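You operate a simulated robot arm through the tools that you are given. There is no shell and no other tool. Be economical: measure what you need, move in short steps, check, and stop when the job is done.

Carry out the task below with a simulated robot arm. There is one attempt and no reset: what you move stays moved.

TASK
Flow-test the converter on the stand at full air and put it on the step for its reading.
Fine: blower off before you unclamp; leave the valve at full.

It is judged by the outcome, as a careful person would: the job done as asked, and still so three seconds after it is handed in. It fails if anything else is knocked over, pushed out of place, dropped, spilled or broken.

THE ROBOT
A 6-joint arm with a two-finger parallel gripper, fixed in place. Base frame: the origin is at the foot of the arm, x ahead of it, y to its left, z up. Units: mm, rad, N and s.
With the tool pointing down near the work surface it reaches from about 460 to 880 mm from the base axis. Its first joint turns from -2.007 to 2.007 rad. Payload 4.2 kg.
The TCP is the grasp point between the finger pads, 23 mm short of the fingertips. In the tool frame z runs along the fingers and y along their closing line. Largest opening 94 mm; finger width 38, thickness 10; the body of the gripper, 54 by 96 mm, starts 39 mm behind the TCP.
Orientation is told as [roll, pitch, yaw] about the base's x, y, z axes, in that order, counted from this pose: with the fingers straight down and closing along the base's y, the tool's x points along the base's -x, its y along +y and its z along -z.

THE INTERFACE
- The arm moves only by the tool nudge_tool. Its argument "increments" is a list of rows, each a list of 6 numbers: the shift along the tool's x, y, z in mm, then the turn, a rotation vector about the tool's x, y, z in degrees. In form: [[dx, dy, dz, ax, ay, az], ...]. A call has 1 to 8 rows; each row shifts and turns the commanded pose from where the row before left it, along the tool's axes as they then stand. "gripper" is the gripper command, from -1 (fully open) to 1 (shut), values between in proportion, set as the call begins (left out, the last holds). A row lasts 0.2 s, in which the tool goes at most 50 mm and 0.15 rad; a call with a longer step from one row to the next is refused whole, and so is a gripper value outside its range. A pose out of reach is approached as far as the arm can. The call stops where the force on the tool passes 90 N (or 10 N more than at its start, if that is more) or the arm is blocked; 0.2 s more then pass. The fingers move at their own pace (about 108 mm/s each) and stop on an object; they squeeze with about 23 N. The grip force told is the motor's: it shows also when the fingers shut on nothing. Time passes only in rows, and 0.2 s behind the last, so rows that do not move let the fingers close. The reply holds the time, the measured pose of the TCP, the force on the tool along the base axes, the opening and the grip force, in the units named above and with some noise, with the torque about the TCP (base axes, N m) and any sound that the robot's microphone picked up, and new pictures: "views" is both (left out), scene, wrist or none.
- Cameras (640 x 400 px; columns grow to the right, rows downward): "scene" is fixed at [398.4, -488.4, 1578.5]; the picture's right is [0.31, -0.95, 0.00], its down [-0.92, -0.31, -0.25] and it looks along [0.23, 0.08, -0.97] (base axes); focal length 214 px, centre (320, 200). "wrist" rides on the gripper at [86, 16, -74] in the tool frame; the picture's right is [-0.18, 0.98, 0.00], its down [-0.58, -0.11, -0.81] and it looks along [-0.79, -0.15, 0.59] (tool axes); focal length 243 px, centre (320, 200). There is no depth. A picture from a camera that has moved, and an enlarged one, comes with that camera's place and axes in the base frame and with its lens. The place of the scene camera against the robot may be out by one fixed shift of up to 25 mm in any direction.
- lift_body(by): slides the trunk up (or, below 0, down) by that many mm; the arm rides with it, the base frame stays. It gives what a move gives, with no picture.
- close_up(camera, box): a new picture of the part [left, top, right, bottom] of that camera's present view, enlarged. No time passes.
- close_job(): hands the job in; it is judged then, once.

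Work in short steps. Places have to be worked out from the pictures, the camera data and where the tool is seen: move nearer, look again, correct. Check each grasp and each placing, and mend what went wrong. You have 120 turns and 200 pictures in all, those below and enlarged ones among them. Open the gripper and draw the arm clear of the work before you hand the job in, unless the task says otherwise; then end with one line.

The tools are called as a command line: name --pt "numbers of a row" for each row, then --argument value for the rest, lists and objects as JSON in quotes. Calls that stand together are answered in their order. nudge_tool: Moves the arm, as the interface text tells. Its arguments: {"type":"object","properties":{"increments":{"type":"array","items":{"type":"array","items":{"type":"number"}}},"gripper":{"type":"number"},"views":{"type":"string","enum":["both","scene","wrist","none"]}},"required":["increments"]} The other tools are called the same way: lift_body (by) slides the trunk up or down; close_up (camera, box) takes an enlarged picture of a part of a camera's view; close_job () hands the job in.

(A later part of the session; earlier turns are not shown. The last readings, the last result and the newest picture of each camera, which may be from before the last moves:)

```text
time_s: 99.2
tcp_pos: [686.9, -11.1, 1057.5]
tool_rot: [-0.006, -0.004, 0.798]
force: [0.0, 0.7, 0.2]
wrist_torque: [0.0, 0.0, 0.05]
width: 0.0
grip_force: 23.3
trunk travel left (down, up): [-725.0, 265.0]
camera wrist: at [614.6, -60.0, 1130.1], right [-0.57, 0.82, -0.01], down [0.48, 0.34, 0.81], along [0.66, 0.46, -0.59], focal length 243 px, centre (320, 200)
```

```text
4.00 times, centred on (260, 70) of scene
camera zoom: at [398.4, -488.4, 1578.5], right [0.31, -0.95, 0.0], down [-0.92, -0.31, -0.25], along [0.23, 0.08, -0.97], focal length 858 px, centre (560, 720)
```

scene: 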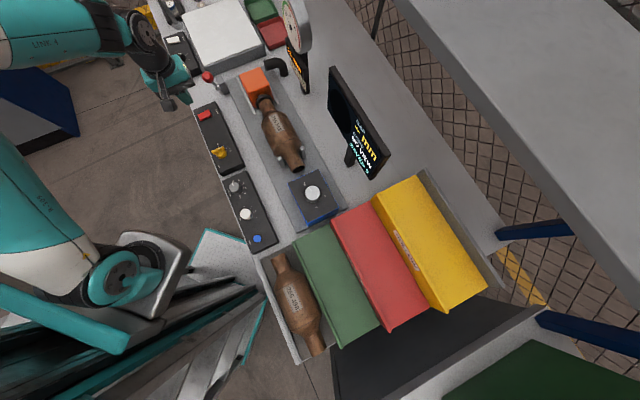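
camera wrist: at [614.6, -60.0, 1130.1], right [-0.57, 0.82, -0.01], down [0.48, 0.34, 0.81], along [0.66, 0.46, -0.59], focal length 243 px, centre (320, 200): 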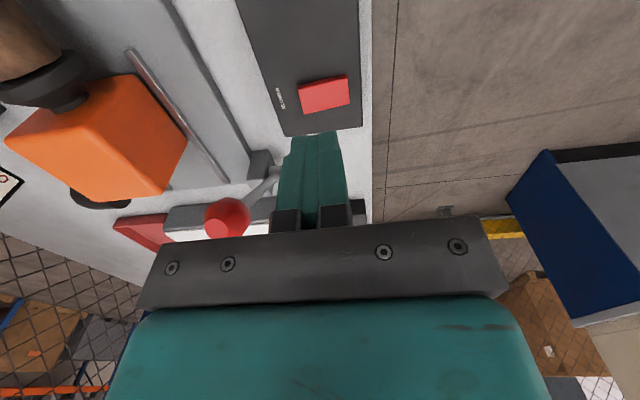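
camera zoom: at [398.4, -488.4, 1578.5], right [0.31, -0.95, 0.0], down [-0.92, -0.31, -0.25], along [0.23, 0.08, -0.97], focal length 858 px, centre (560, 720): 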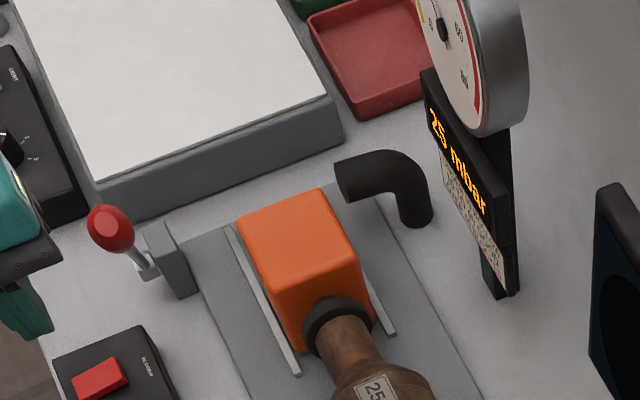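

Nothing was disturbed (clamp closed, 25 mbar). Insight: a flat fingertip reaching near the pivot can only level the rocker; the contact must be entirely near the left end. I'll rotate to yaw −45° (slim side toward the lever) to press out at the left end without nearing the ball.

nudge_tool --pt "0 0 0 0 0 7.6" --pt "0 0 0 0 0 7.6" --pt "0 0 0 0 0 7.6" --pt "0 0 0 0 0 7.6" --pt "0 0 0 0 0 7.6" --pt "0 0 0 0 0 7.6" --pt "0 0 0 0 0 7.6" --pt "0 0 0 0 0 7.6" --views "none"

nudge_tool --pt "0 0 0 0 0 7.6" --pt "0 0 0 0 0 7.6" --pt "0 0 0 0 0 7.6" --pt "0 0 0 0 0 7.3" --pt "0 0 20 0 0 0" --pt "0 0 0 0 0 0" --views "wrist"

close_up --camera "wrist" --box '[260, 40, 460, 165]'

```text
time_s: 101.0
tcp_pos: [685.6, -11.5, 1056.3]
tool_rot: [0.001, -0.006, -0.264]
force: [0.0, -0.3, 0.2]
wrist_torque: [0.02, 0.02, -0.02]
width: 0.0
grip_force: 22.8
trunk travel left (down, up): [-725.0, 265.0]
```

```text
time_s: 102.3
tcp_pos: [686.4, -9.5, 1035.1]
tool_rot: [0.007, -0.006, -0.79]
force: [0.1, 0.0, -0.2]
wrist_torque: [0.04, 0.01, 0.01]
width: 0.1
grip_force: 22.9
trunk travel left (down, up): [-725.0, 265.0]
camera wrist: at [636.7, 64.2, 1109.5], right [0.83, 0.56, 0.01], down [0.33, -0.49, 0.81], along [0.46, -0.67, -0.59], focal length 243 px, centre (320, 200)
```

wrist: 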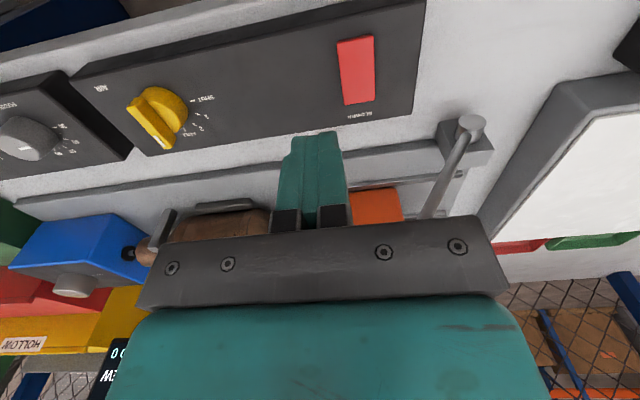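

```text
3.20 times, centred on (360, 102) of wrist
camera zoom: at [636.7, 64.2, 1109.5], right [0.83, 0.56, 0.01], down [0.33, -0.49, 0.81], along [0.46, -0.67, -0.59], focal length 776 px, centre (192, 512)
```

zoom: 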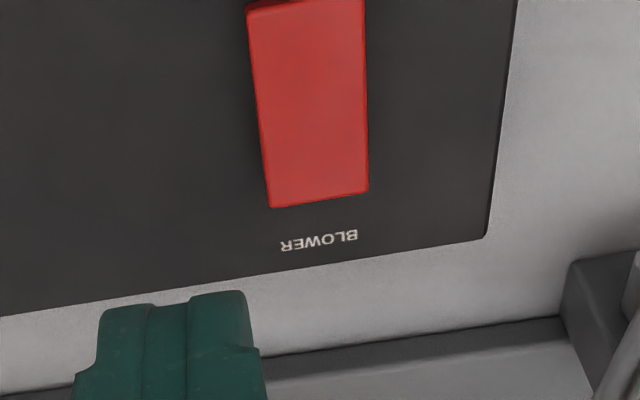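

Now the rocker's inner end (next to the BLOWER label) is at about (722,-6). I position the fingertip 19 mm from the rocker's centre toward that end.

nudge_tool --pt "-20.5 27.6 20 0 0 0" --pt "0 0 40 0 0 0" --pt "0 0 0 0 0 0" --views "wrist"

close_up --camera "wrist" --box '[240, 70, 400, 170]'

```text
time_s: 103.0
tcp_pos: [723.4, 0.0, 1005.4]
tool_rot: [0.033, -0.027, -0.79]
force: [-56.8, 5.5, 57.0]
wrist_torque: [-1.58, -5.08, -1.17]
width: 0.2
grip_force: 23.2
trunk travel left (down, up): [-725.0, 265.0]
stopped in row 3: the force on the tool passed its limit at 134 N (the readings are from after the stop); the commanded pose is now the measured one
camera wrist: at [671.0, 72.8, 1077.6], right [0.83, 0.56, 0.04], down [0.3, -0.49, 0.82], along [0.48, -0.66, -0.58], focal length 243 px, centre (320, 200)
```

wrist: 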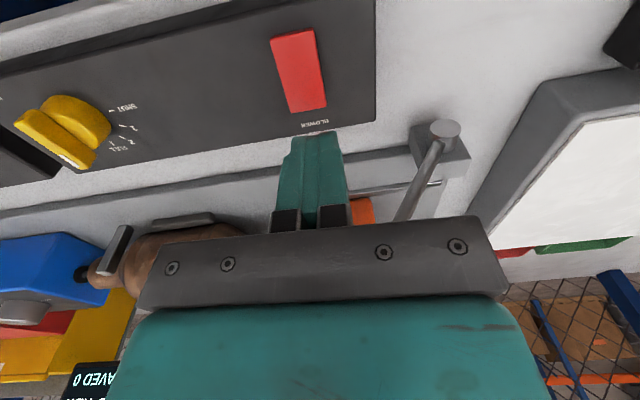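

```text
4.00 times, centred on (320, 120) of wrist
camera zoom: at [671.0, 72.8, 1077.6], right [0.83, 0.56, 0.04], down [0.3, -0.49, 0.82], along [0.48, -0.66, -0.58], focal length 970 px, centre (320, 520)
```

zoom: 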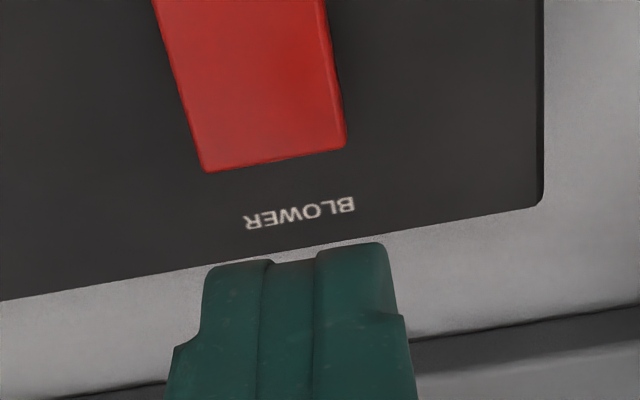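

It touched the ball again. Back straight off the way I came and check.

nudge_tool --pt "10 -10 -15 0 0 0" --pt "10 -10 -25 0 0 0" --pt "0 0 -20 0 0 0" --views "scene"

close_up --camera "scene" --box '[180, 20, 340, 120]'

```text
time_s: 103.8
tcp_pos: [697.7, -3.6, 1057.7]
tool_rot: [0.026, -0.02, -0.792]
force: [-0.2, -0.1, 0.0]
wrist_torque: [-0.02, 0.02, -0.01]
width: 0.0
grip_force: 23.1
trunk travel left (down, up): [-725.0, 265.0]
```

scene: 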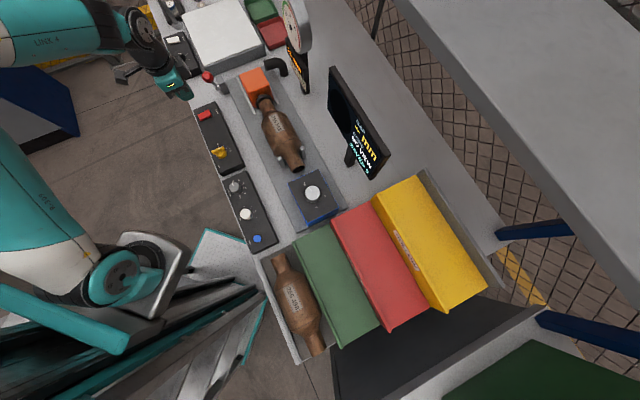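

```text
4.00 times, centred on (260, 70) of scene
camera zoom: at [398.4, -488.4, 1578.5], right [0.31, -0.95, 0.0], down [-0.92, -0.31, -0.25], along [0.23, 0.08, -0.97], focal length 858 px, centre (560, 720)
```

zoom: 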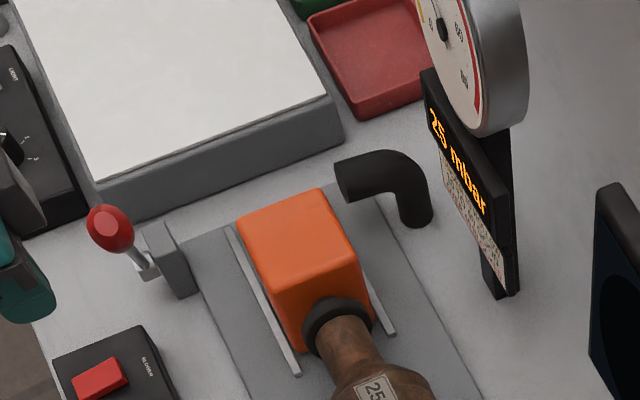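

All intact. I'll tilt the tool 25° so the body leans away from the lever (toward the bench front) and only the fingertip edge bears on the inner end.

nudge_tool --pt "0 0 0 0 -8.3 0" --pt "0 0 0 0 -8.3 0" --pt "0 0 0 0 -8.3 0" --pt "9.4 7.7 35.3 0 0 0" --pt "9.4 7.6 35.3 0 0 0" --pt "0 0 0 0 0 0" --views "wrist"

close_up --camera "wrist" --box '[240, 70, 400, 170]'

```text
time_s: 105.2
tcp_pos: [717.9, -1.3, 986.2]
tool_rot: [0.032, -0.456, -0.803]
force: [0.2, -0.5, 1.0]
wrist_torque: [0.02, -0.02, 0.02]
width: 0.0
grip_force: 22.8
trunk travel left (down, up): [-725.0, 265.0]
camera wrist: at [652.5, 89.2, 1014.4], right [0.81, 0.57, 0.11], down [0.02, -0.21, 0.98], along [0.58, -0.79, -0.19], focal length 243 px, centre (320, 200)
```

wrist: 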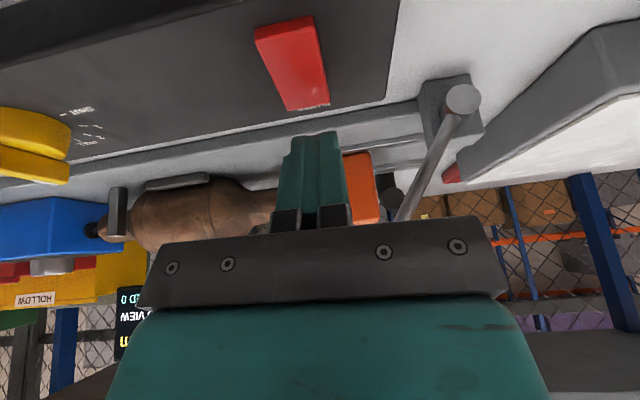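

```text
4.00 times, centred on (320, 120) of wrist
camera zoom: at [652.5, 89.2, 1014.4], right [0.81, 0.57, 0.11], down [0.02, -0.21, 0.98], along [0.58, -0.79, -0.19], focal length 970 px, centre (320, 520)
```

zoom: 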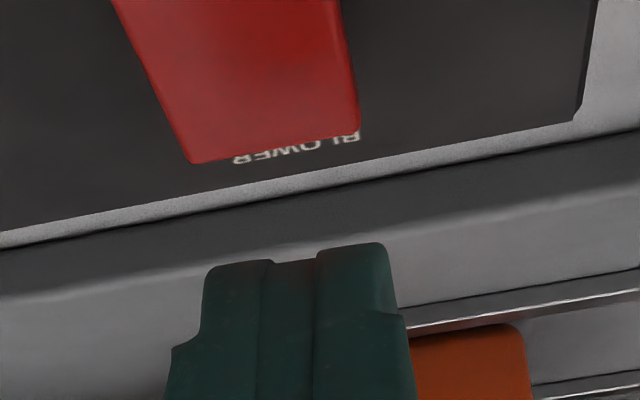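

Now it's plain: the inner end stands up, overlapping the label. Descend 15 mm and look once more.

nudge_tool --pt "6.6 -3 13.5 0 0 0" --pt "0 0 0 0 0 0" --views "wrist"

close_up --camera "wrist" --box '[240, 70, 400, 170]'

```text
time_s: 105.8
tcp_pos: [715.9, -2.7, 970.3]
tool_rot: [0.028, -0.456, -0.804]
force: [-0.4, -0.9, 0.4]
wrist_torque: [0.05, -0.01, 0.01]
width: 0.2
grip_force: 22.2
trunk travel left (down, up): [-725.0, 265.0]
camera wrist: at [650.9, 87.2, 999.3], right [0.81, 0.57, 0.11], down [0.02, -0.21, 0.98], along [0.58, -0.79, -0.19], focal length 243 px, centre (320, 200)
```

wrist: 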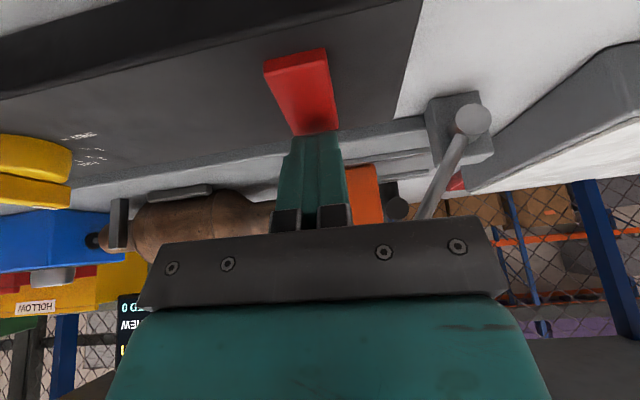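

```text
4.00 times, centred on (320, 120) of wrist
camera zoom: at [650.9, 87.2, 999.3], right [0.81, 0.57, 0.11], down [0.02, -0.21, 0.98], along [0.58, -0.79, -0.19], focal length 970 px, centre (320, 520)
```

zoom: 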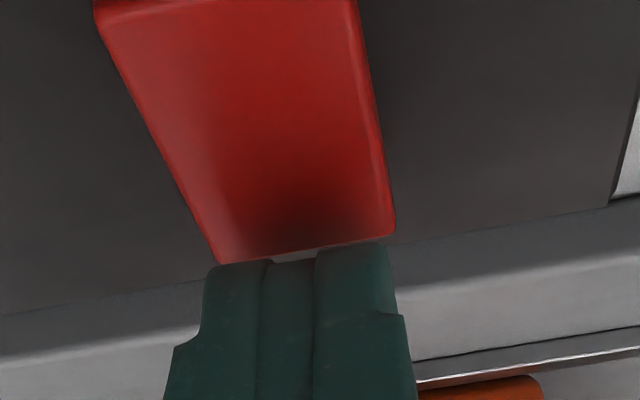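

Edge is right at the inner end; I shift 4 mm inboard and press down.

nudge_tool --pt "3.6 0 -1.8 0 0 0" --pt "0.9 0 1.8 0 0 0" --pt "0.9 0 1.8 0 0 0" --pt "0.9 0 1.8 0 0 0" --pt "0.9 0 1.8 0 0 0" --pt "0.9 0 1.8 0 0 0" --views "wrist"

close_up --camera "scene" --box '[270, 20, 330, 80]'

close_up --camera "wrist" --box '[240, 70, 400, 170]'

```text
time_s: 107.2
tcp_pos: [714.0, -1.6, 968.6]
tool_rot: [0.041, -0.466, -0.811]
force: [-12.5, -5.8, 75.5]
wrist_torque: [0.19, 0.72, 0.5]
width: 0.1
grip_force: 23.3
trunk travel left (down, up): [-725.0, 265.0]
camera wrist: at [648.4, 90.0, 996.1], right [0.81, 0.57, 0.12], down [0.01, -0.21, 0.98], along [0.58, -0.79, -0.18], focal length 243 px, centre (320, 200)
```

wrist: 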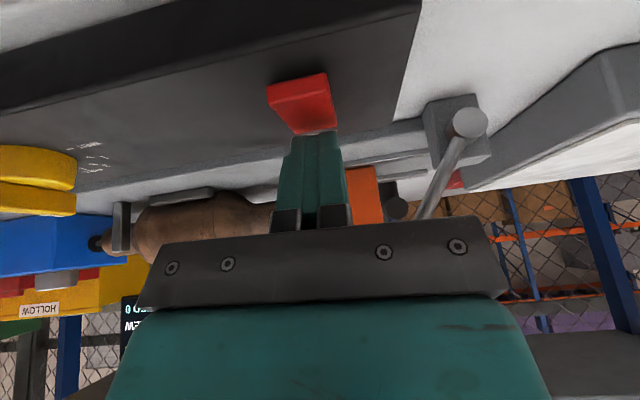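

```text
6.67 times, centred on (300, 50) of scene
camera zoom: at [398.4, -488.4, 1578.5], right [0.31, -0.95, 0.0], down [-0.92, -0.31, -0.25], along [0.23, 0.08, -0.97], focal length 1430 px, centre (453, 1200)
```

zoom: 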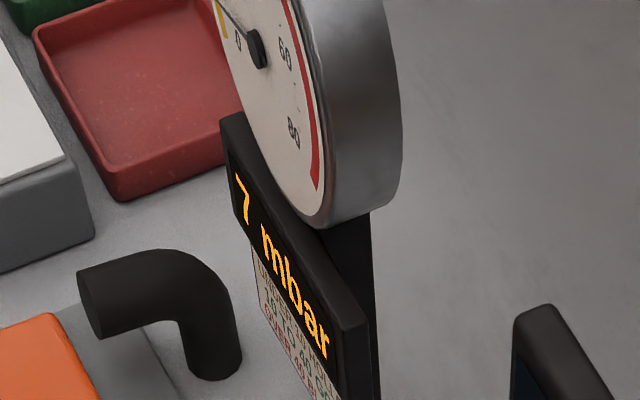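

```text
4.00 times, centred on (320, 120) of wrist
camera zoom: at [648.4, 90.0, 996.1], right [0.81, 0.57, 0.12], down [0.01, -0.21, 0.98], along [0.58, -0.79, -0.18], focal length 970 px, centre (320, 520)
```

zoom: 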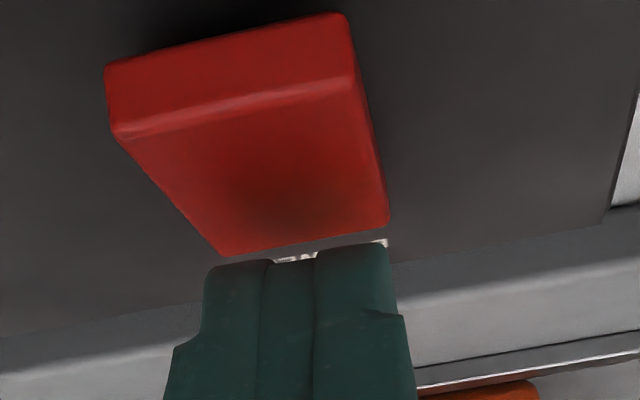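

Flipped: the outer end is now standing up and the reading falls (7). Lift off straight and confirm it stays at 0.

nudge_tool --pt "-9 0 -18 0 0 0" --pt "-9 0 -36 0 0 0" --pt "0 0 -40 0 0 0" --pt "0 0 0 0 0 0" --pt "0 0 0 0 0 0" --pt "0 0 0 0 0 0" --pt "0 0 0 0 0 0" --pt "0 0 0 0 0 0" --views "none"

nudge_tool --pt "0 0 0 0 8.3 0" --pt "0 0 0 0 8.3 0" --pt "0 0 0 0 8.3 0" --pt "0 0 0 0 0 0" --pt "0 0 0 0 0 0" --views "both"

close_up --camera "scene" --box '[180, 20, 340, 120]'

```text
time_s: 109.0
tcp_pos: [695.2, 15.7, 1053.9]
tool_rot: [0.029, -0.455, -0.803]
force: [-0.6, -0.6, -0.3]
wrist_torque: [-0.02, -0.01, 0.0]
width: 0.0
grip_force: 23.6
trunk travel left (down, up): [-725.0, 265.0]
```

```text
time_s: 110.2
tcp_pos: [693.8, 16.4, 1052.5]
tool_rot: [0.028, -0.021, -0.792]
force: [0.5, 0.3, -0.1]
wrist_torque: [0.0, 0.01, 0.01]
width: 0.0
grip_force: 22.5
trunk travel left (down, up): [-725.0, 265.0]
camera wrist: at [644.1, 90.1, 1125.1], right [0.83, 0.56, 0.03], down [0.3, -0.49, 0.82], along [0.47, -0.67, -0.58], focal length 243 px, centre (320, 200)
```

scene: 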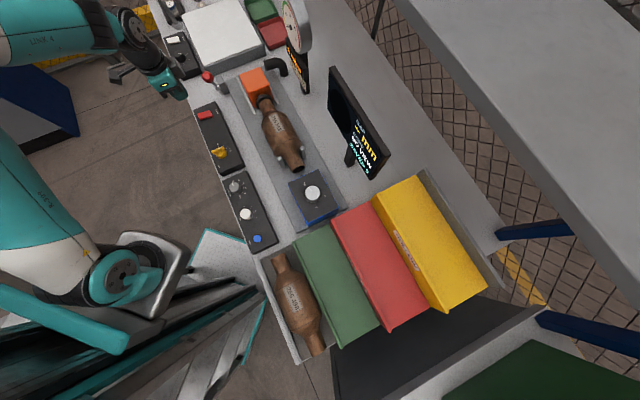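
wrist: 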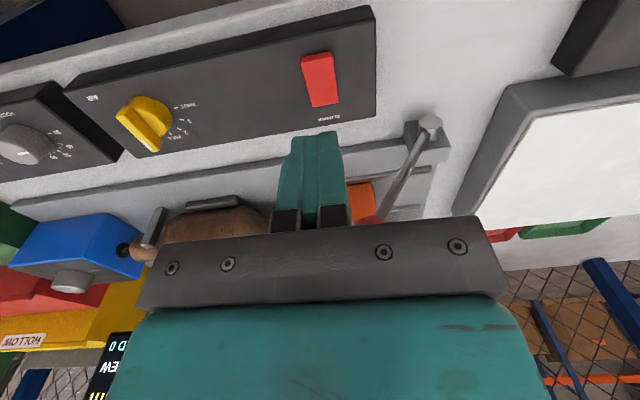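

```text
4.00 times, centred on (260, 70) of scene
camera zoom: at [398.4, -488.4, 1578.5], right [0.31, -0.95, 0.0], down [-0.92, -0.31, -0.25], along [0.23, 0.08, -0.97], focal length 858 px, centre (560, 720)
```

zoom: 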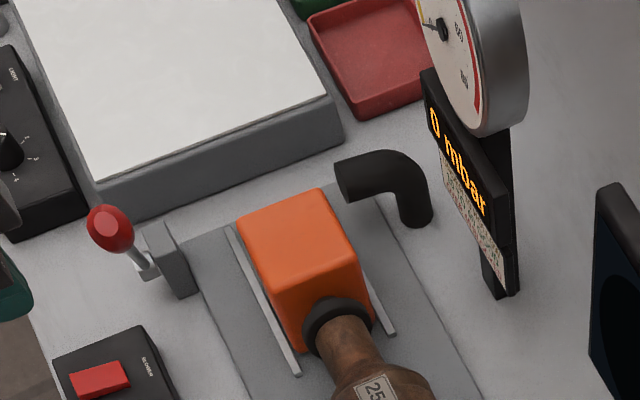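

Blower is off and holding at 0. Next unclamp: rotate to yaw +45°, tilt, open and view the ball.

nudge_tool --pt "0 0 -40 0 0 -7.5" --pt "0 0 0 0 0 -7.5" --pt "0 0 0 0 0 -7.5" --pt "0 0 0 0 0 -7.5" --pt "0 0 0 0 0 -7.5" --pt "0 0 0 0 0 -7.5" --pt "0 0 0 0 0 -7.5" --pt "0 0 0 0 0 -7.5" --views "none" --gripper -0.4

nudge_tool --pt "0 0 0 0 0 -7.5" --pt "0 0 0 0 0 -7.5" --pt "0 0 0 0 0 -7.5" --pt "0 0 0 0 0 -7.8" --pt "0 0 0 0 -8.3 0" --pt "0 0 0 0 -8.3 0" --pt "0 0 0 0 -8.3 0" --pt "0 0 0 0 0 0" --views "none"

```text
time_s: 112.0
tcp_pos: [693.2, 16.5, 1092.1]
tool_rot: [-0.006, -0.035, 0.26]
force: [-0.1, 0.5, 0.3]
wrist_torque: [0.02, 0.02, 0.0]
width: 65.5
grip_force: 0.0
trunk travel left (down, up): [-725.0, 265.0]
```

```text
time_s: 113.8
tcp_pos: [694.3, 17.0, 1093.3]
tool_rot: [-0.025, -0.461, 0.796]
force: [0.2, 0.1, 0.0]
wrist_torque: [0.0, 0.01, 0.03]
width: 65.8
grip_force: 0.1
trunk travel left (down, up): [-725.0, 265.0]
```

nudge_tool --pt "4.7 -44.2 -9 0 0 0" --pt "4.7 -44.2 -9 0 0 0" --pt "0 0 0 0 0 0" --views "wrist"

```text
time_s: 114.6
tcp_pos: [743.7, -58.4, 1106.7]
tool_rot: [-0.026, -0.461, 0.796]
force: [-0.2, -0.1, 0.1]
wrist_torque: [0.02, 0.0, 0.02]
width: 65.7
grip_force: 0.1
trunk travel left (down, up): [-725.0, 265.0]
camera wrist: at [654.4, -123.1, 1134.2], right [-0.58, 0.81, 0.06], down [0.18, 0.05, 0.98], along [0.8, 0.58, -0.17], focal length 243 px, centre (320, 200)
```

wrist: 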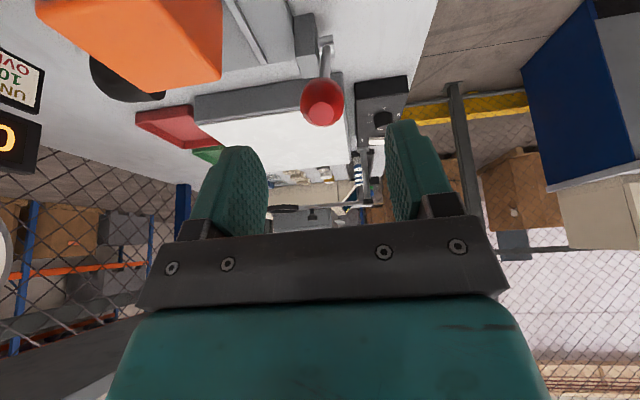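

Ball at (772,-30,1043), laterally centred. Advance onto it and close.

nudge_tool --pt "-4 0 38 0 0 0" --pt "-4 0 37 0 0 0" --pt "0 0 0 0 0 0" --views "none"

nudge_tool --pt "0 0 0 0 0 0" --pt "0 0 0 0 0 0" --pt "0 0 0 0 0 0" --gripper 1 --views "none"

```text
time_s: 115.4
tcp_pos: [774.2, -31.9, 1043.6]
tool_rot: [-0.025, -0.463, 0.797]
force: [-0.2, -0.4, 0.2]
wrist_torque: [-0.01, 0.0, 0.03]
width: 66.0
grip_force: 0.0
trunk travel left (down, up): [-725.0, 265.0]
```

```text
time_s: 116.2
tcp_pos: [774.4, -29.3, 1041.2]
tool_rot: [-0.025, -0.461, 0.798]
force: [-2.9, 3.3, 0.0]
wrist_torque: [0.14, 0.19, 0.22]
width: 29.6
grip_force: 45.5
trunk travel left (down, up): [-725.0, 265.0]
```

Ball gripped. Swing the lever back along its arc to the open side.

nudge_tool --pt "-19.2 0 -2 0 0 0" --pt "-19.3 0 1 0 0 0" --pt "-18.9 0 4 0 0 0" --pt "-18 0 6.9 0 0 0" --views "none"

nudge_tool --pt "-16.8 0 9.7 0 0 0" --pt "-15 0 12.1 0 0 0" --pt "-13 0 14.3 0 0 0" --pt "-8 0 12 0 0 0" --views "scene"

close_up --camera "scene" --box '[160, 20, 320, 120]'

```text
time_s: 117.2
tcp_pos: [824.6, 21.2, 1069.2]
tool_rot: [-0.027, -0.464, 0.797]
force: [-8.6, -3.2, 1.9]
wrist_torque: [-0.66, 0.89, -0.07]
width: 29.3
grip_force: 44.9
trunk travel left (down, up): [-725.0, 265.0]
```

```text
time_s: 118.2
tcp_pos: [874.1, 70.2, 1049.8]
tool_rot: [-0.028, -0.466, 0.797]
force: [-0.6, 2.2, 16.5]
wrist_torque: [-0.54, 0.86, -0.07]
width: 29.9
grip_force: 45.0
trunk travel left (down, up): [-725.0, 265.0]
```

scene: 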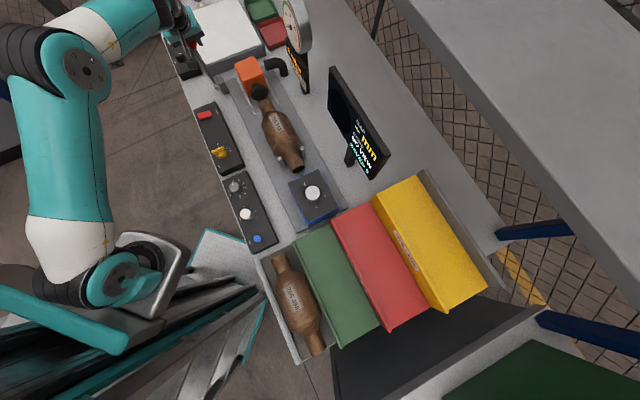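

```text
4.00 times, centred on (240, 70) of scene
camera zoom: at [398.4, -488.4, 1578.5], right [0.31, -0.95, 0.0], down [-0.92, -0.31, -0.25], along [0.23, 0.08, -0.97], focal length 858 px, centre (640, 720)
```

zoom: 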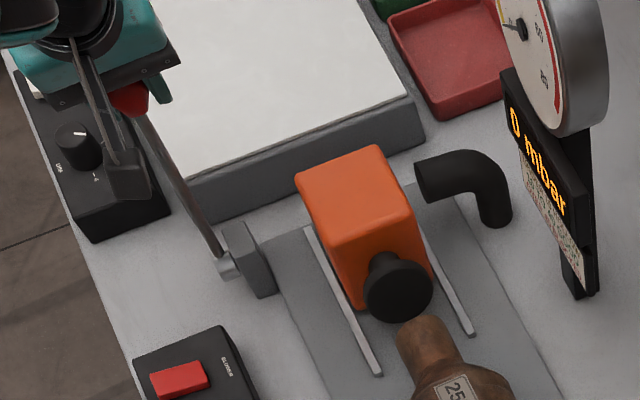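

Unclamped: carriage retracted, inlet free, 0 mbar. Release the ball, back away, level the tool.

nudge_tool --pt "0 0 0 0 0 0" --pt "0 0 0 0 0 0" --pt "0 0 -35 0 0 0" --pt "0 0 -45 0 0 0" --pt "40 0 -25 0 0 0" --pt "40 0 -25 0 0 0" --pt "0 0 0 0 8.8 0" --pt "0 0 0 0 8.8 0" --gripper -0.4 --views "none"

nudge_tool --pt "0 0 0 1.4 8.8 0" --pt "0 -48 0 0 0 0" --pt "0 -48 0 0 0 0" --pt "0 -48 0 0 0 0" --pt "30 -36 0 0 0 0" --pt "40 0 0 0 0 0" --pt "40 0 0 0 0 0" --gripper -1 --views "wrist"

```text
refused: row 7 steps farther than a row can; nothing moved
```

```text
refused: row 1 steps farther than a row can; nothing moved
```

Steps slightly too large; resend with smaller turns.

nudge_tool --pt "0 0 0 0 0 0" --pt "0 0 0 0 0 0" --pt "0 0 -35 0 0 0" --pt "0 0 -45 0 0 0" --pt "40 0 -25 0 0 0" --pt "40 0 -25 0 0 0" --pt "0 0 0 0 8.4 0" --pt "0 0 0 0 8.4 0" --gripper -0.4 --views "none"

```text
time_s: 120.0
tcp_pos: [780.3, -21.0, 1129.7]
tool_rot: [-0.023, -0.165, 0.789]
force: [1.1, -0.2, 0.1]
wrist_torque: [0.0, -0.02, -0.03]
width: 65.8
grip_force: 0.0
trunk travel left (down, up): [-725.0, 265.0]
```

nudge_tool --pt "0 0 -10 0 8.3 0" --pt "36 -22 -5 1.3 1.2 0" --pt "36 -22 0 0 0 0" --pt "36 -22 0 0 0 0" --pt "36 -22 0 0 0 0" --pt "36 -22 0 0 0 0" --pt "36 -22 0 0 0 0" --pt "0 0 0 0 0 0" --gripper -1 --views "wrist"

```text
time_s: 121.8
tcp_pos: [719.9, -270.8, 1147.8]
tool_rot: [-0.045, -0.003, 0.785]
force: [-0.2, 0.2, 0.1]
wrist_torque: [-0.02, -0.02, 0.03]
width: 93.9
grip_force: 0.1
trunk travel left (down, up): [-725.0, 265.0]
camera wrist: at [645.5, -315.5, 1220.9], right [-0.56, 0.82, -0.04], down [0.46, 0.36, 0.81], along [0.68, 0.44, -0.58], focal length 243 px, centre (320, 200)
```

wrist: 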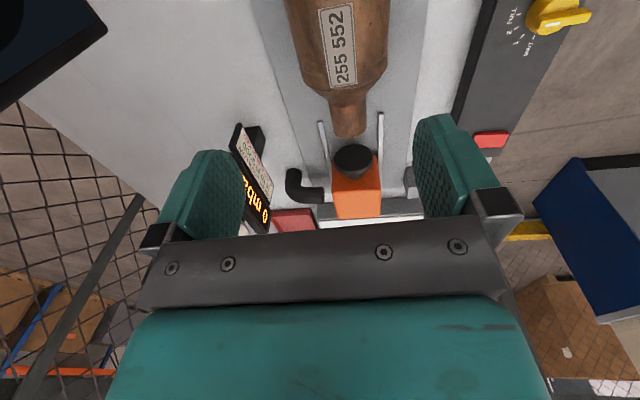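

Triangulating with the corrected scene camera: converter axis line x−y≈974, spanning u≈171–425, top ≈1017, body ≈79 mm wide. I centre over the body, level the roll, and descend to check.

nudge_tool --pt "19 11.5 20 -2.6 0 0" --pt "0 0 25 0 0 0" --pt "0 0 0 0 0 0" --views "wrist"

```text
time_s: 122.6
tcp_pos: [699.2, -274.7, 1103.2]
tool_rot: [0.0, -0.001, 0.783]
force: [0.0, 0.3, 0.3]
wrist_torque: [-0.04, 0.0, -0.02]
width: 94.0
grip_force: 0.0
trunk travel left (down, up): [-725.0, 265.0]
camera wrist: at [627.2, -323.2, 1176.0], right [-0.56, 0.83, 0.0], down [0.49, 0.33, 0.81], along [0.67, 0.46, -0.59], focal length 243 px, centre (320, 200)
```

wrist: 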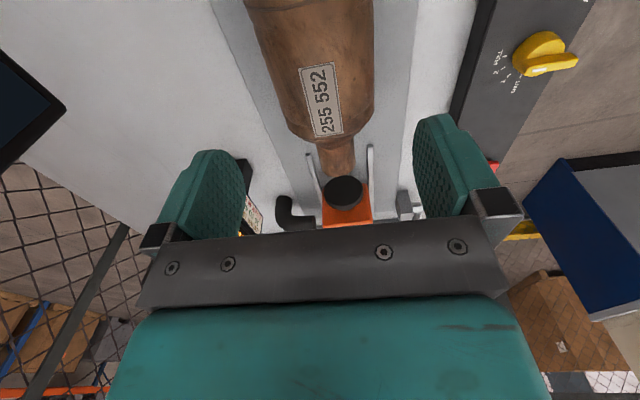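

Converter axis confirmed at x−y≈973.8 directly under the gripper, direction 45°. Body ≈85 mm across vs 94 mm opening. Descend partway and check finger clearance.

nudge_tool --pt "0 0 40 0 0 0" --pt "0 0 35 0 0 0" --pt "0 0 0 0 0 0" --views "wrist"

close_up --camera "wrist" --box '[160, 30, 480, 230]'

```text
time_s: 123.4
tcp_pos: [699.9, -273.4, 1027.9]
tool_rot: [0.0, -0.003, 0.784]
force: [-0.5, 0.0, 0.3]
wrist_torque: [0.04, -0.01, 0.02]
width: 93.9
grip_force: 0.1
trunk travel left (down, up): [-725.0, 265.0]
camera wrist: at [627.5, -322.4, 1101.4], right [-0.56, 0.83, 0.0], down [0.49, 0.33, 0.81], along [0.67, 0.46, -0.59], focal length 243 px, centre (320, 200)
```

wrist: 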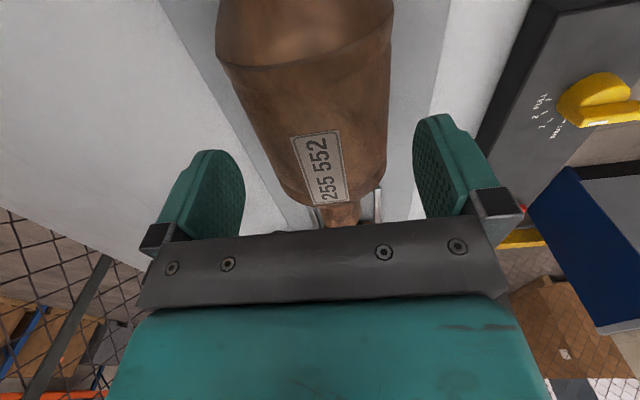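

```text
2.00 times, centred on (320, 130) of wrist
camera zoom: at [627.5, -322.4, 1101.4], right [-0.56, 0.83, 0.0], down [0.49, 0.33, 0.81], along [0.67, 0.46, -0.59], focal length 485 px, centre (320, 340)
```

zoom: 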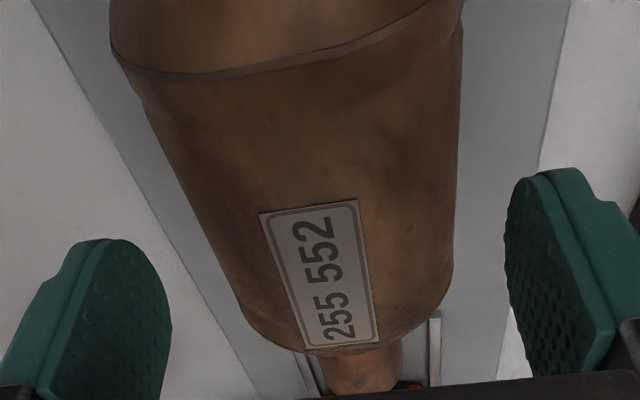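

Centred under the gripper (fingers fall on the cylindrical part). Descend to grip height in short steps.

nudge_tool --pt "-3 0 20 0 0 0" --pt "0 0 15 0 0 0" --pt "0 0 10 0 0 0" --pt "0 0 7 0 0 0" --pt "0 0 0 0 0 0" --views "wrist"

```text
time_s: 124.6
tcp_pos: [701.4, -271.4, 975.1]
tool_rot: [0.003, -0.003, 0.785]
force: [1.0, -0.2, 0.9]
wrist_torque: [-0.03, -0.02, 0.02]
width: 94.2
grip_force: 0.0
trunk travel left (down, up): [-725.0, 265.0]
camera wrist: at [628.9, -320.0, 1048.9], right [-0.56, 0.83, 0.0], down [0.49, 0.33, 0.81], along [0.67, 0.46, -0.59], focal length 243 px, centre (320, 200)
```

wrist: 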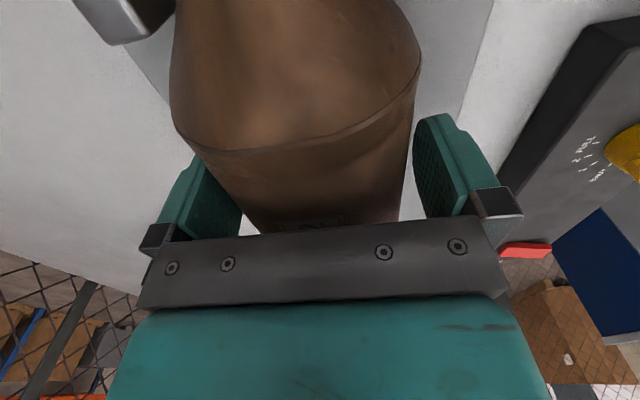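

No contact and the fingers flank the body. Close the gripper.

nudge_tool --pt "0 0 0 0 0 0" --pt "0 0 0 0 0 0" --pt "0 0 0 0 0 0" --gripper 1 --views "none"

```text
time_s: 125.4
tcp_pos: [701.8, -271.2, 975.8]
tool_rot: [-0.002, -0.003, 0.785]
force: [16.7, -9.5, -0.5]
wrist_torque: [0.38, -0.68, 1.01]
width: 88.8
grip_force: 23.3
trunk travel left (down, up): [-725.0, 265.0]
```

Gripped at 88.8 mm with a slight side load; relieve it by 1.5 mm, then lift slowly.

nudge_tool --pt "0 -1.5 0 0 0 0" --pt "0 0 0 0 0 0" --pt "0 0 -8 0 0 0" --pt "0 0 -8 0 0 0" --pt "0 0 -10 0 0 0" --pt "0 0 0 0 0 0" --views "scene"

close_up --camera "scene" --box '[200, 60, 360, 160]'

```text
time_s: 126.8
tcp_pos: [701.2, -273.2, 1004.3]
tool_rot: [-0.001, -0.003, 0.781]
force: [-2.2, -2.0, 20.2]
wrist_torque: [-0.02, 0.64, -0.31]
width: 76.0
grip_force: 22.9
trunk travel left (down, up): [-725.0, 265.0]
```

scene: 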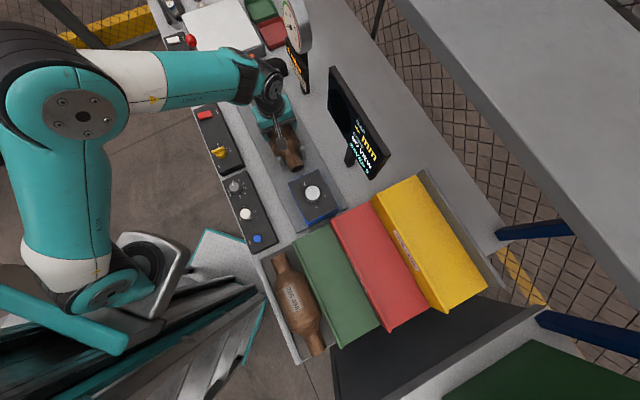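

```text
4.00 times, centred on (280, 110) of scene
camera zoom: at [398.4, -488.4, 1578.5], right [0.31, -0.95, 0.0], down [-0.92, -0.31, -0.25], along [0.23, 0.08, -0.97], focal length 858 px, centre (480, 560)
```

zoom: 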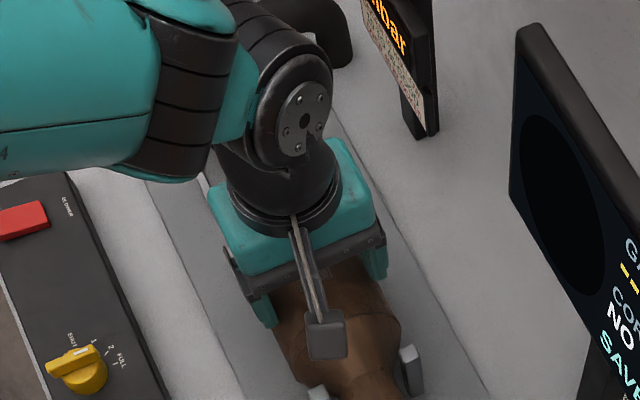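

Width fell to 76 mm with upward reaction: the pads rode up over the top instead of lifting (one finger had touched first). Open, rise and look again.

nudge_tool --pt "0 0 0 0 0 0" --pt "0 0 0 0 0 0" --pt "0 0 -25 0 0 0" --pt "0 0 0 0 0 0" --gripper -1 --views "wrist"

close_up --camera "wrist" --box '[160, 0, 480, 200]'

```text
time_s: 127.8
tcp_pos: [703.2, -271.7, 1025.1]
tool_rot: [0.001, -0.002, 0.785]
force: [0.2, -0.4, 0.5]
wrist_torque: [-0.01, -0.01, -0.01]
width: 94.2
grip_force: 0.1
trunk travel left (down, up): [-725.0, 265.0]
camera wrist: at [630.4, -320.3, 1100.0], right [-0.56, 0.83, 0.0], down [0.49, 0.33, 0.81], along [0.67, 0.46, -0.59], focal length 243 px, centre (320, 200)
```

wrist: 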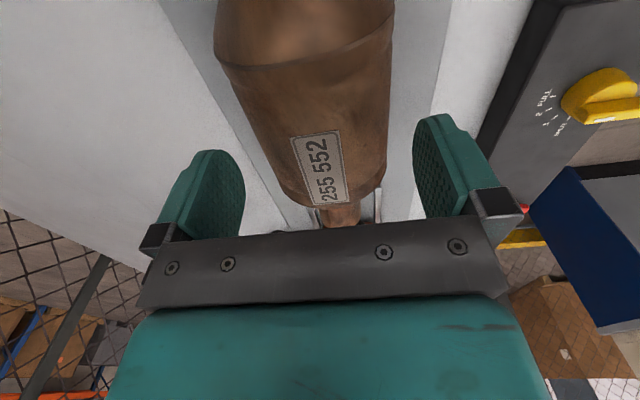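

```text
2.00 times, centred on (320, 100) of wrist
camera zoom: at [630.4, -320.3, 1100.0], right [-0.56, 0.83, 0.0], down [0.49, 0.33, 0.81], along [0.67, 0.46, -0.59], focal length 485 px, centre (320, 400)
```

zoom: 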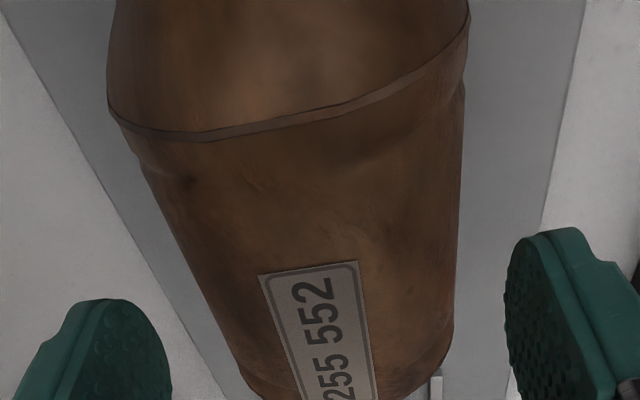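

Converter is undisturbed. The grip force read only 23 N (others 45), so only one finger was bearing. I'll descend again, shift slightly toward the bearing side, close and null the side load before lifting.

nudge_tool --pt "-4 -1.2 25 0 0 0" --pt "0 0 20 0 0 0" --pt "0 0 10 0 0 0" --pt "0 0 0 0 0 0" --views "none"

nudge_tool --pt "0 0 0 0 0 0" --pt "0 0 0 0 0 0" --pt "0 0 0 0 0 0" --pt "0 0 0 0 0 0" --gripper 1 --views "none"

```text
time_s: 128.8
tcp_pos: [705.7, -269.5, 971.2]
tool_rot: [0.002, -0.002, 0.786]
force: [-0.2, 0.3, 0.0]
wrist_torque: [0.02, 0.02, -0.04]
width: 94.2
grip_force: 0.1
trunk travel left (down, up): [-725.0, 265.0]
```

```text
time_s: 129.8
tcp_pos: [704.7, -270.2, 970.8]
tool_rot: [0.002, -0.003, 0.785]
force: [1.9, -1.2, 0.8]
wrist_torque: [0.06, -0.03, -0.16]
width: 88.7
grip_force: 23.0
trunk travel left (down, up): [-725.0, 265.0]
```

Balanced now (side load ~2 N) at 88.7 mm. Lift very gently and watch the width.

nudge_tool --pt "0 0 -2 0 0 0" --pt "0 0 -2 0 0 0" --pt "0 0 -2 0 0 0" --pt "0 0 -2 0 0 0" --pt "0 0 0 0 0 0" --views "none"

```text
time_s: 131.0
tcp_pos: [705.8, -269.0, 980.3]
tool_rot: [0.0, -0.003, 0.785]
force: [-0.8, 0.1, 1.3]
wrist_torque: [0.19, 0.15, -0.12]
width: 88.1
grip_force: 23.0
trunk travel left (down, up): [-725.0, 265.0]
```

The tips were only ~10 mm below the widest line and slid off. Reopen, go as deep as the palm allows, and close again.

nudge_tool --pt "0 0 0 0 0 0" --pt "0 0 0 0 0 0" --pt "0 0 10 0 0 0" --pt "0 0 4 0 0 0" --pt "0 0 3 0 0 0" --pt "0 0 0 0 0 0" --gripper -1 --views "none"

nudge_tool --pt "0 0 0 0 0 0" --pt "0 0 0 0 0 0" --pt "0 0 0 0 0 0" --pt "0 0 -1.5 0 0 0" --pt "0 0 0 0 0 0" --gripper 1 --views "none"

```text
time_s: 132.4
tcp_pos: [705.8, -270.9, 962.3]
tool_rot: [0.001, -0.002, 0.786]
force: [-0.6, 0.4, 0.5]
wrist_torque: [-0.04, 0.01, 0.02]
width: 94.0
grip_force: 0.1
trunk travel left (down, up): [-725.0, 265.0]
```

```text
time_s: 133.6
tcp_pos: [705.4, -269.7, 963.5]
tool_rot: [0.001, -0.004, 0.785]
force: [-0.4, -0.8, -0.1]
wrist_torque: [-0.1, 0.03, -0.01]
width: 88.5
grip_force: 22.6
trunk travel left (down, up): [-725.0, 265.0]
```

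No palm contact even at 962. Lift 4 mm and read the load.

nudge_tool --pt "0 0 -2 0 0 0" --pt "0 0 -2 0 0 0" --views "none"

nudge_tool --pt "0 0 -3 0 0 0" --pt "0 0 -3 0 0 0" --views "wrist"

```text
time_s: 134.2
tcp_pos: [706.6, -269.3, 968.3]
tool_rot: [0.003, -0.003, 0.785]
force: [0.5, -0.1, -12.0]
wrist_torque: [-0.01, 0.07, -0.05]
width: 88.8
grip_force: 22.6
trunk travel left (down, up): [-725.0, 265.0]
```

```text
time_s: 134.8
tcp_pos: [706.9, -270.3, 973.9]
tool_rot: [0.002, -0.001, 0.785]
force: [-0.1, -0.4, -11.7]
wrist_torque: [-0.07, 0.03, -0.02]
width: 88.5
grip_force: 22.6
trunk travel left (down, up): [-725.0, 265.0]
camera wrist: at [634.2, -319.3, 1047.2], right [-0.56, 0.83, 0.0], down [0.49, 0.33, 0.81], along [0.67, 0.46, -0.59], focal length 243 px, centre (320, 200)
```

wrist: 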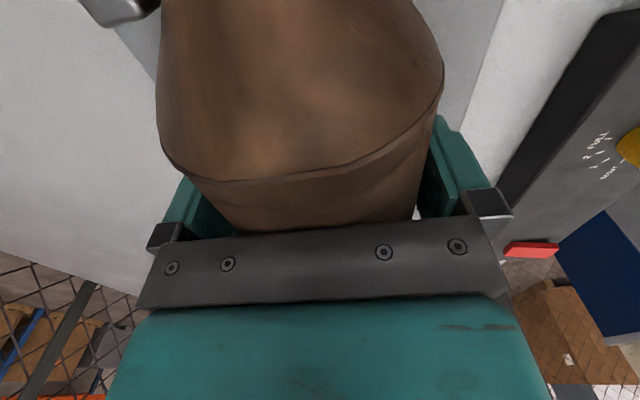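

Now a steady −12 N load at constant width, balanced — it's lifted (~1.2 kg). Continue up.

nudge_tool --pt "0 0 -5 0 0 0" --pt "0 0 -10 0 0 0" --pt "0 0 -15 0 0 0" --pt "0 0 -20 0 0 0" --pt "0 0 -20 0 0 0" --pt "0 0 0 0 0 0" --views "both"

```text
time_s: 136.2
tcp_pos: [705.5, -270.7, 1044.4]
tool_rot: [0.003, -0.002, 0.785]
force: [1.1, -0.7, -11.2]
wrist_torque: [-0.06, 0.08, 0.02]
width: 88.5
grip_force: 22.7
trunk travel left (down, up): [-725.0, 265.0]
camera wrist: at [633.5, -319.6, 1117.6], right [-0.56, 0.83, 0.0], down [0.49, 0.33, 0.81], along [0.67, 0.46, -0.59], focal length 243 px, centre (320, 200)
```

scene: 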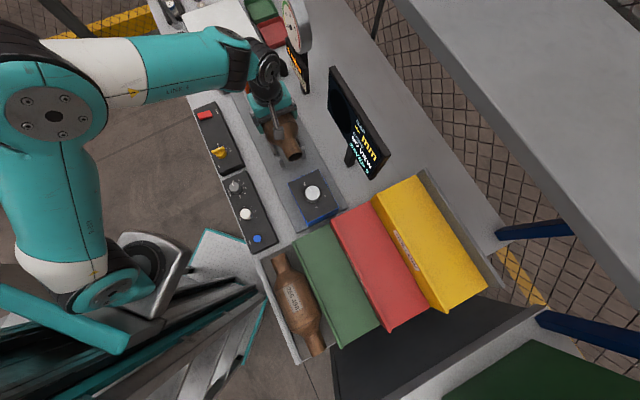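
wrist: 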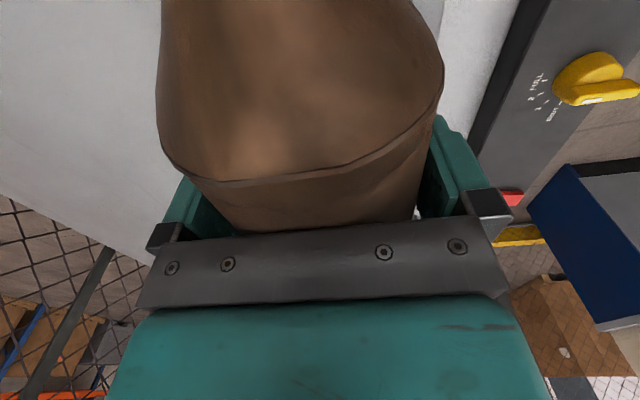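

Converter is held securely. Steps: green (lowest, GOOD), red, yellow rising away; green tread ≈116×290 mm centred near (349,-553) if z≈950, aligned with the converter. First raise high and carry toward it gently, offset to the front so the camera can see the green step.

nudge_tool --pt "0 0 -20 0 0 0" --pt "0 0 -28 0 0 0" --pt "0 0 -28 0 0 0" --pt "10 0 -28 0 0 0" --pt "22 0 0 0 0 0" --pt "28 0 0 0 0 0" --pt "28 0 0 0 0 0" --pt "28 0 0 0 0 0" --views "none"

nudge_tool --pt "28 8 0 0 0 0" --pt "28 14 0 0 0 0" --pt "28 16 0 0 0 0" --pt "28 16 0 0 0 0" --pt "28 16 0 0 0 0" --pt "28 16 0 0 0 0" --pt "28 16 0 0 0 0" --pt "28 14 0 0 0 0" --views "none"

```text
time_s: 138.0
tcp_pos: [623.3, -354.3, 1146.5]
tool_rot: [0.003, -0.002, 0.785]
force: [0.4, 0.2, -12.0]
wrist_torque: [-0.09, 0.08, -0.02]
width: 88.6
grip_force: 22.8
trunk travel left (down, up): [-725.0, 265.0]
```

```text
time_s: 139.8
tcp_pos: [383.7, -429.4, 1147.9]
tool_rot: [0.002, -0.004, 0.786]
force: [0.6, 0.5, -11.8]
wrist_torque: [-0.08, 0.13, 0.01]
width: 88.6
grip_force: 22.9
trunk travel left (down, up): [-725.0, 265.0]
```

nudge_tool --pt "28 5 0 0 0 0" --pt "28 5 0 0 0 0" --pt "10 0 0 0 0 0" --pt "0 0 0 0 0 0" --views "both"

```text
time_s: 140.8
tcp_pos: [329.7, -469.0, 1146.6]
tool_rot: [0.003, -0.005, 0.787]
force: [0.6, 0.4, -12.1]
wrist_torque: [-0.04, 0.11, 0.01]
width: 88.5
grip_force: 22.9
trunk travel left (down, up): [-725.0, 265.0]
camera wrist: at [257.7, -517.8, 1220.5], right [-0.56, 0.83, 0.0], down [0.49, 0.33, 0.81], along [0.67, 0.46, -0.59], focal length 243 px, centre (320, 200)
```

scene: 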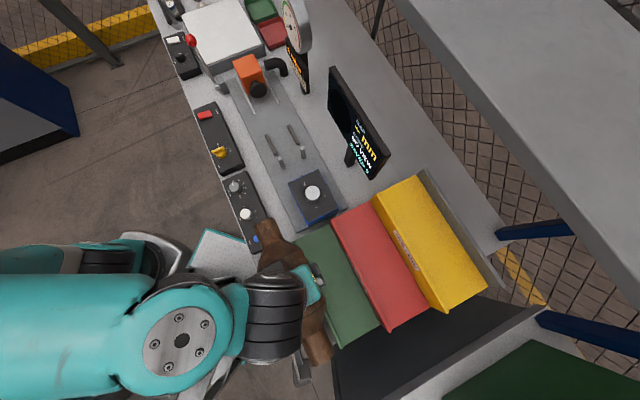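
wrist: 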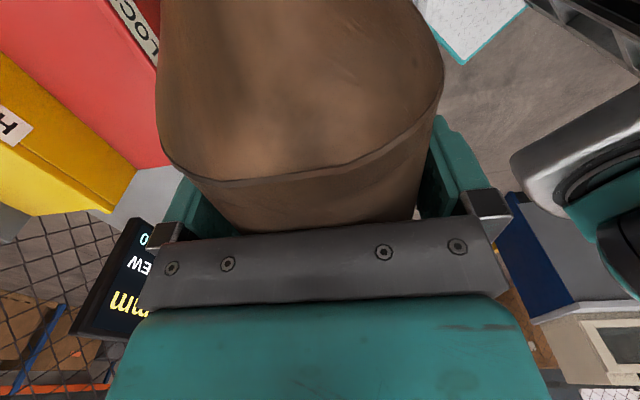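

The held converter hides the green step; red tread triangulates to z≈1010 with its lip at v≈700. I move 60 mm toward the front to expose the green/red riser and get green's height.

nudge_tool --pt "0 20 0 0 0 0" --pt "0 25 0 0 0 0" --pt "0 20 0 0 0 0" --pt "0 0 0 0 0 0" --views "wrist"

close_up --camera "scene" --box '[240, 190, 440, 365]'

```text
time_s: 141.8
tcp_pos: [283.3, -422.8, 1146.3]
tool_rot: [0.003, -0.003, 0.784]
force: [0.6, -0.7, -11.3]
wrist_torque: [-0.07, 0.02, -0.01]
width: 88.6
grip_force: 22.8
trunk travel left (down, up): [-725.0, 265.0]
camera wrist: at [211.7, -472.1, 1220.3], right [-0.56, 0.83, 0.0], down [0.49, 0.33, 0.81], along [0.67, 0.46, -0.59], focal length 243 px, centre (320, 200)
```

wrist: 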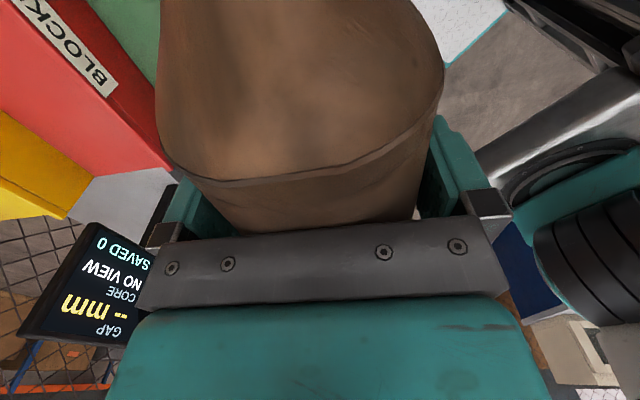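

```text
2.29 times, centred on (340, 278) of scene
camera zoom: at [398.4, -488.4, 1578.5], right [0.31, -0.95, 0.0], down [-0.92, -0.31, -0.25], along [0.23, 0.08, -0.97], focal length 490 px, centre (274, 23)
```

zoom: 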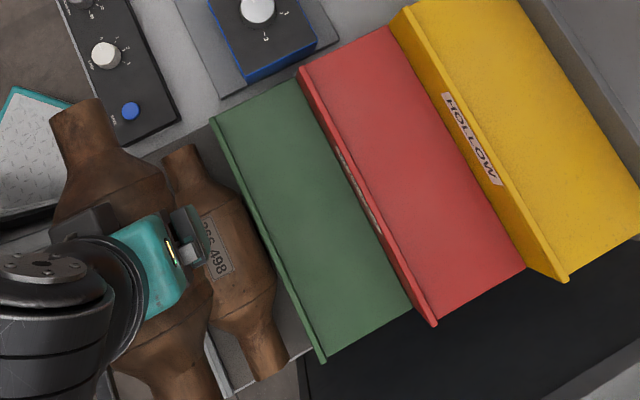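

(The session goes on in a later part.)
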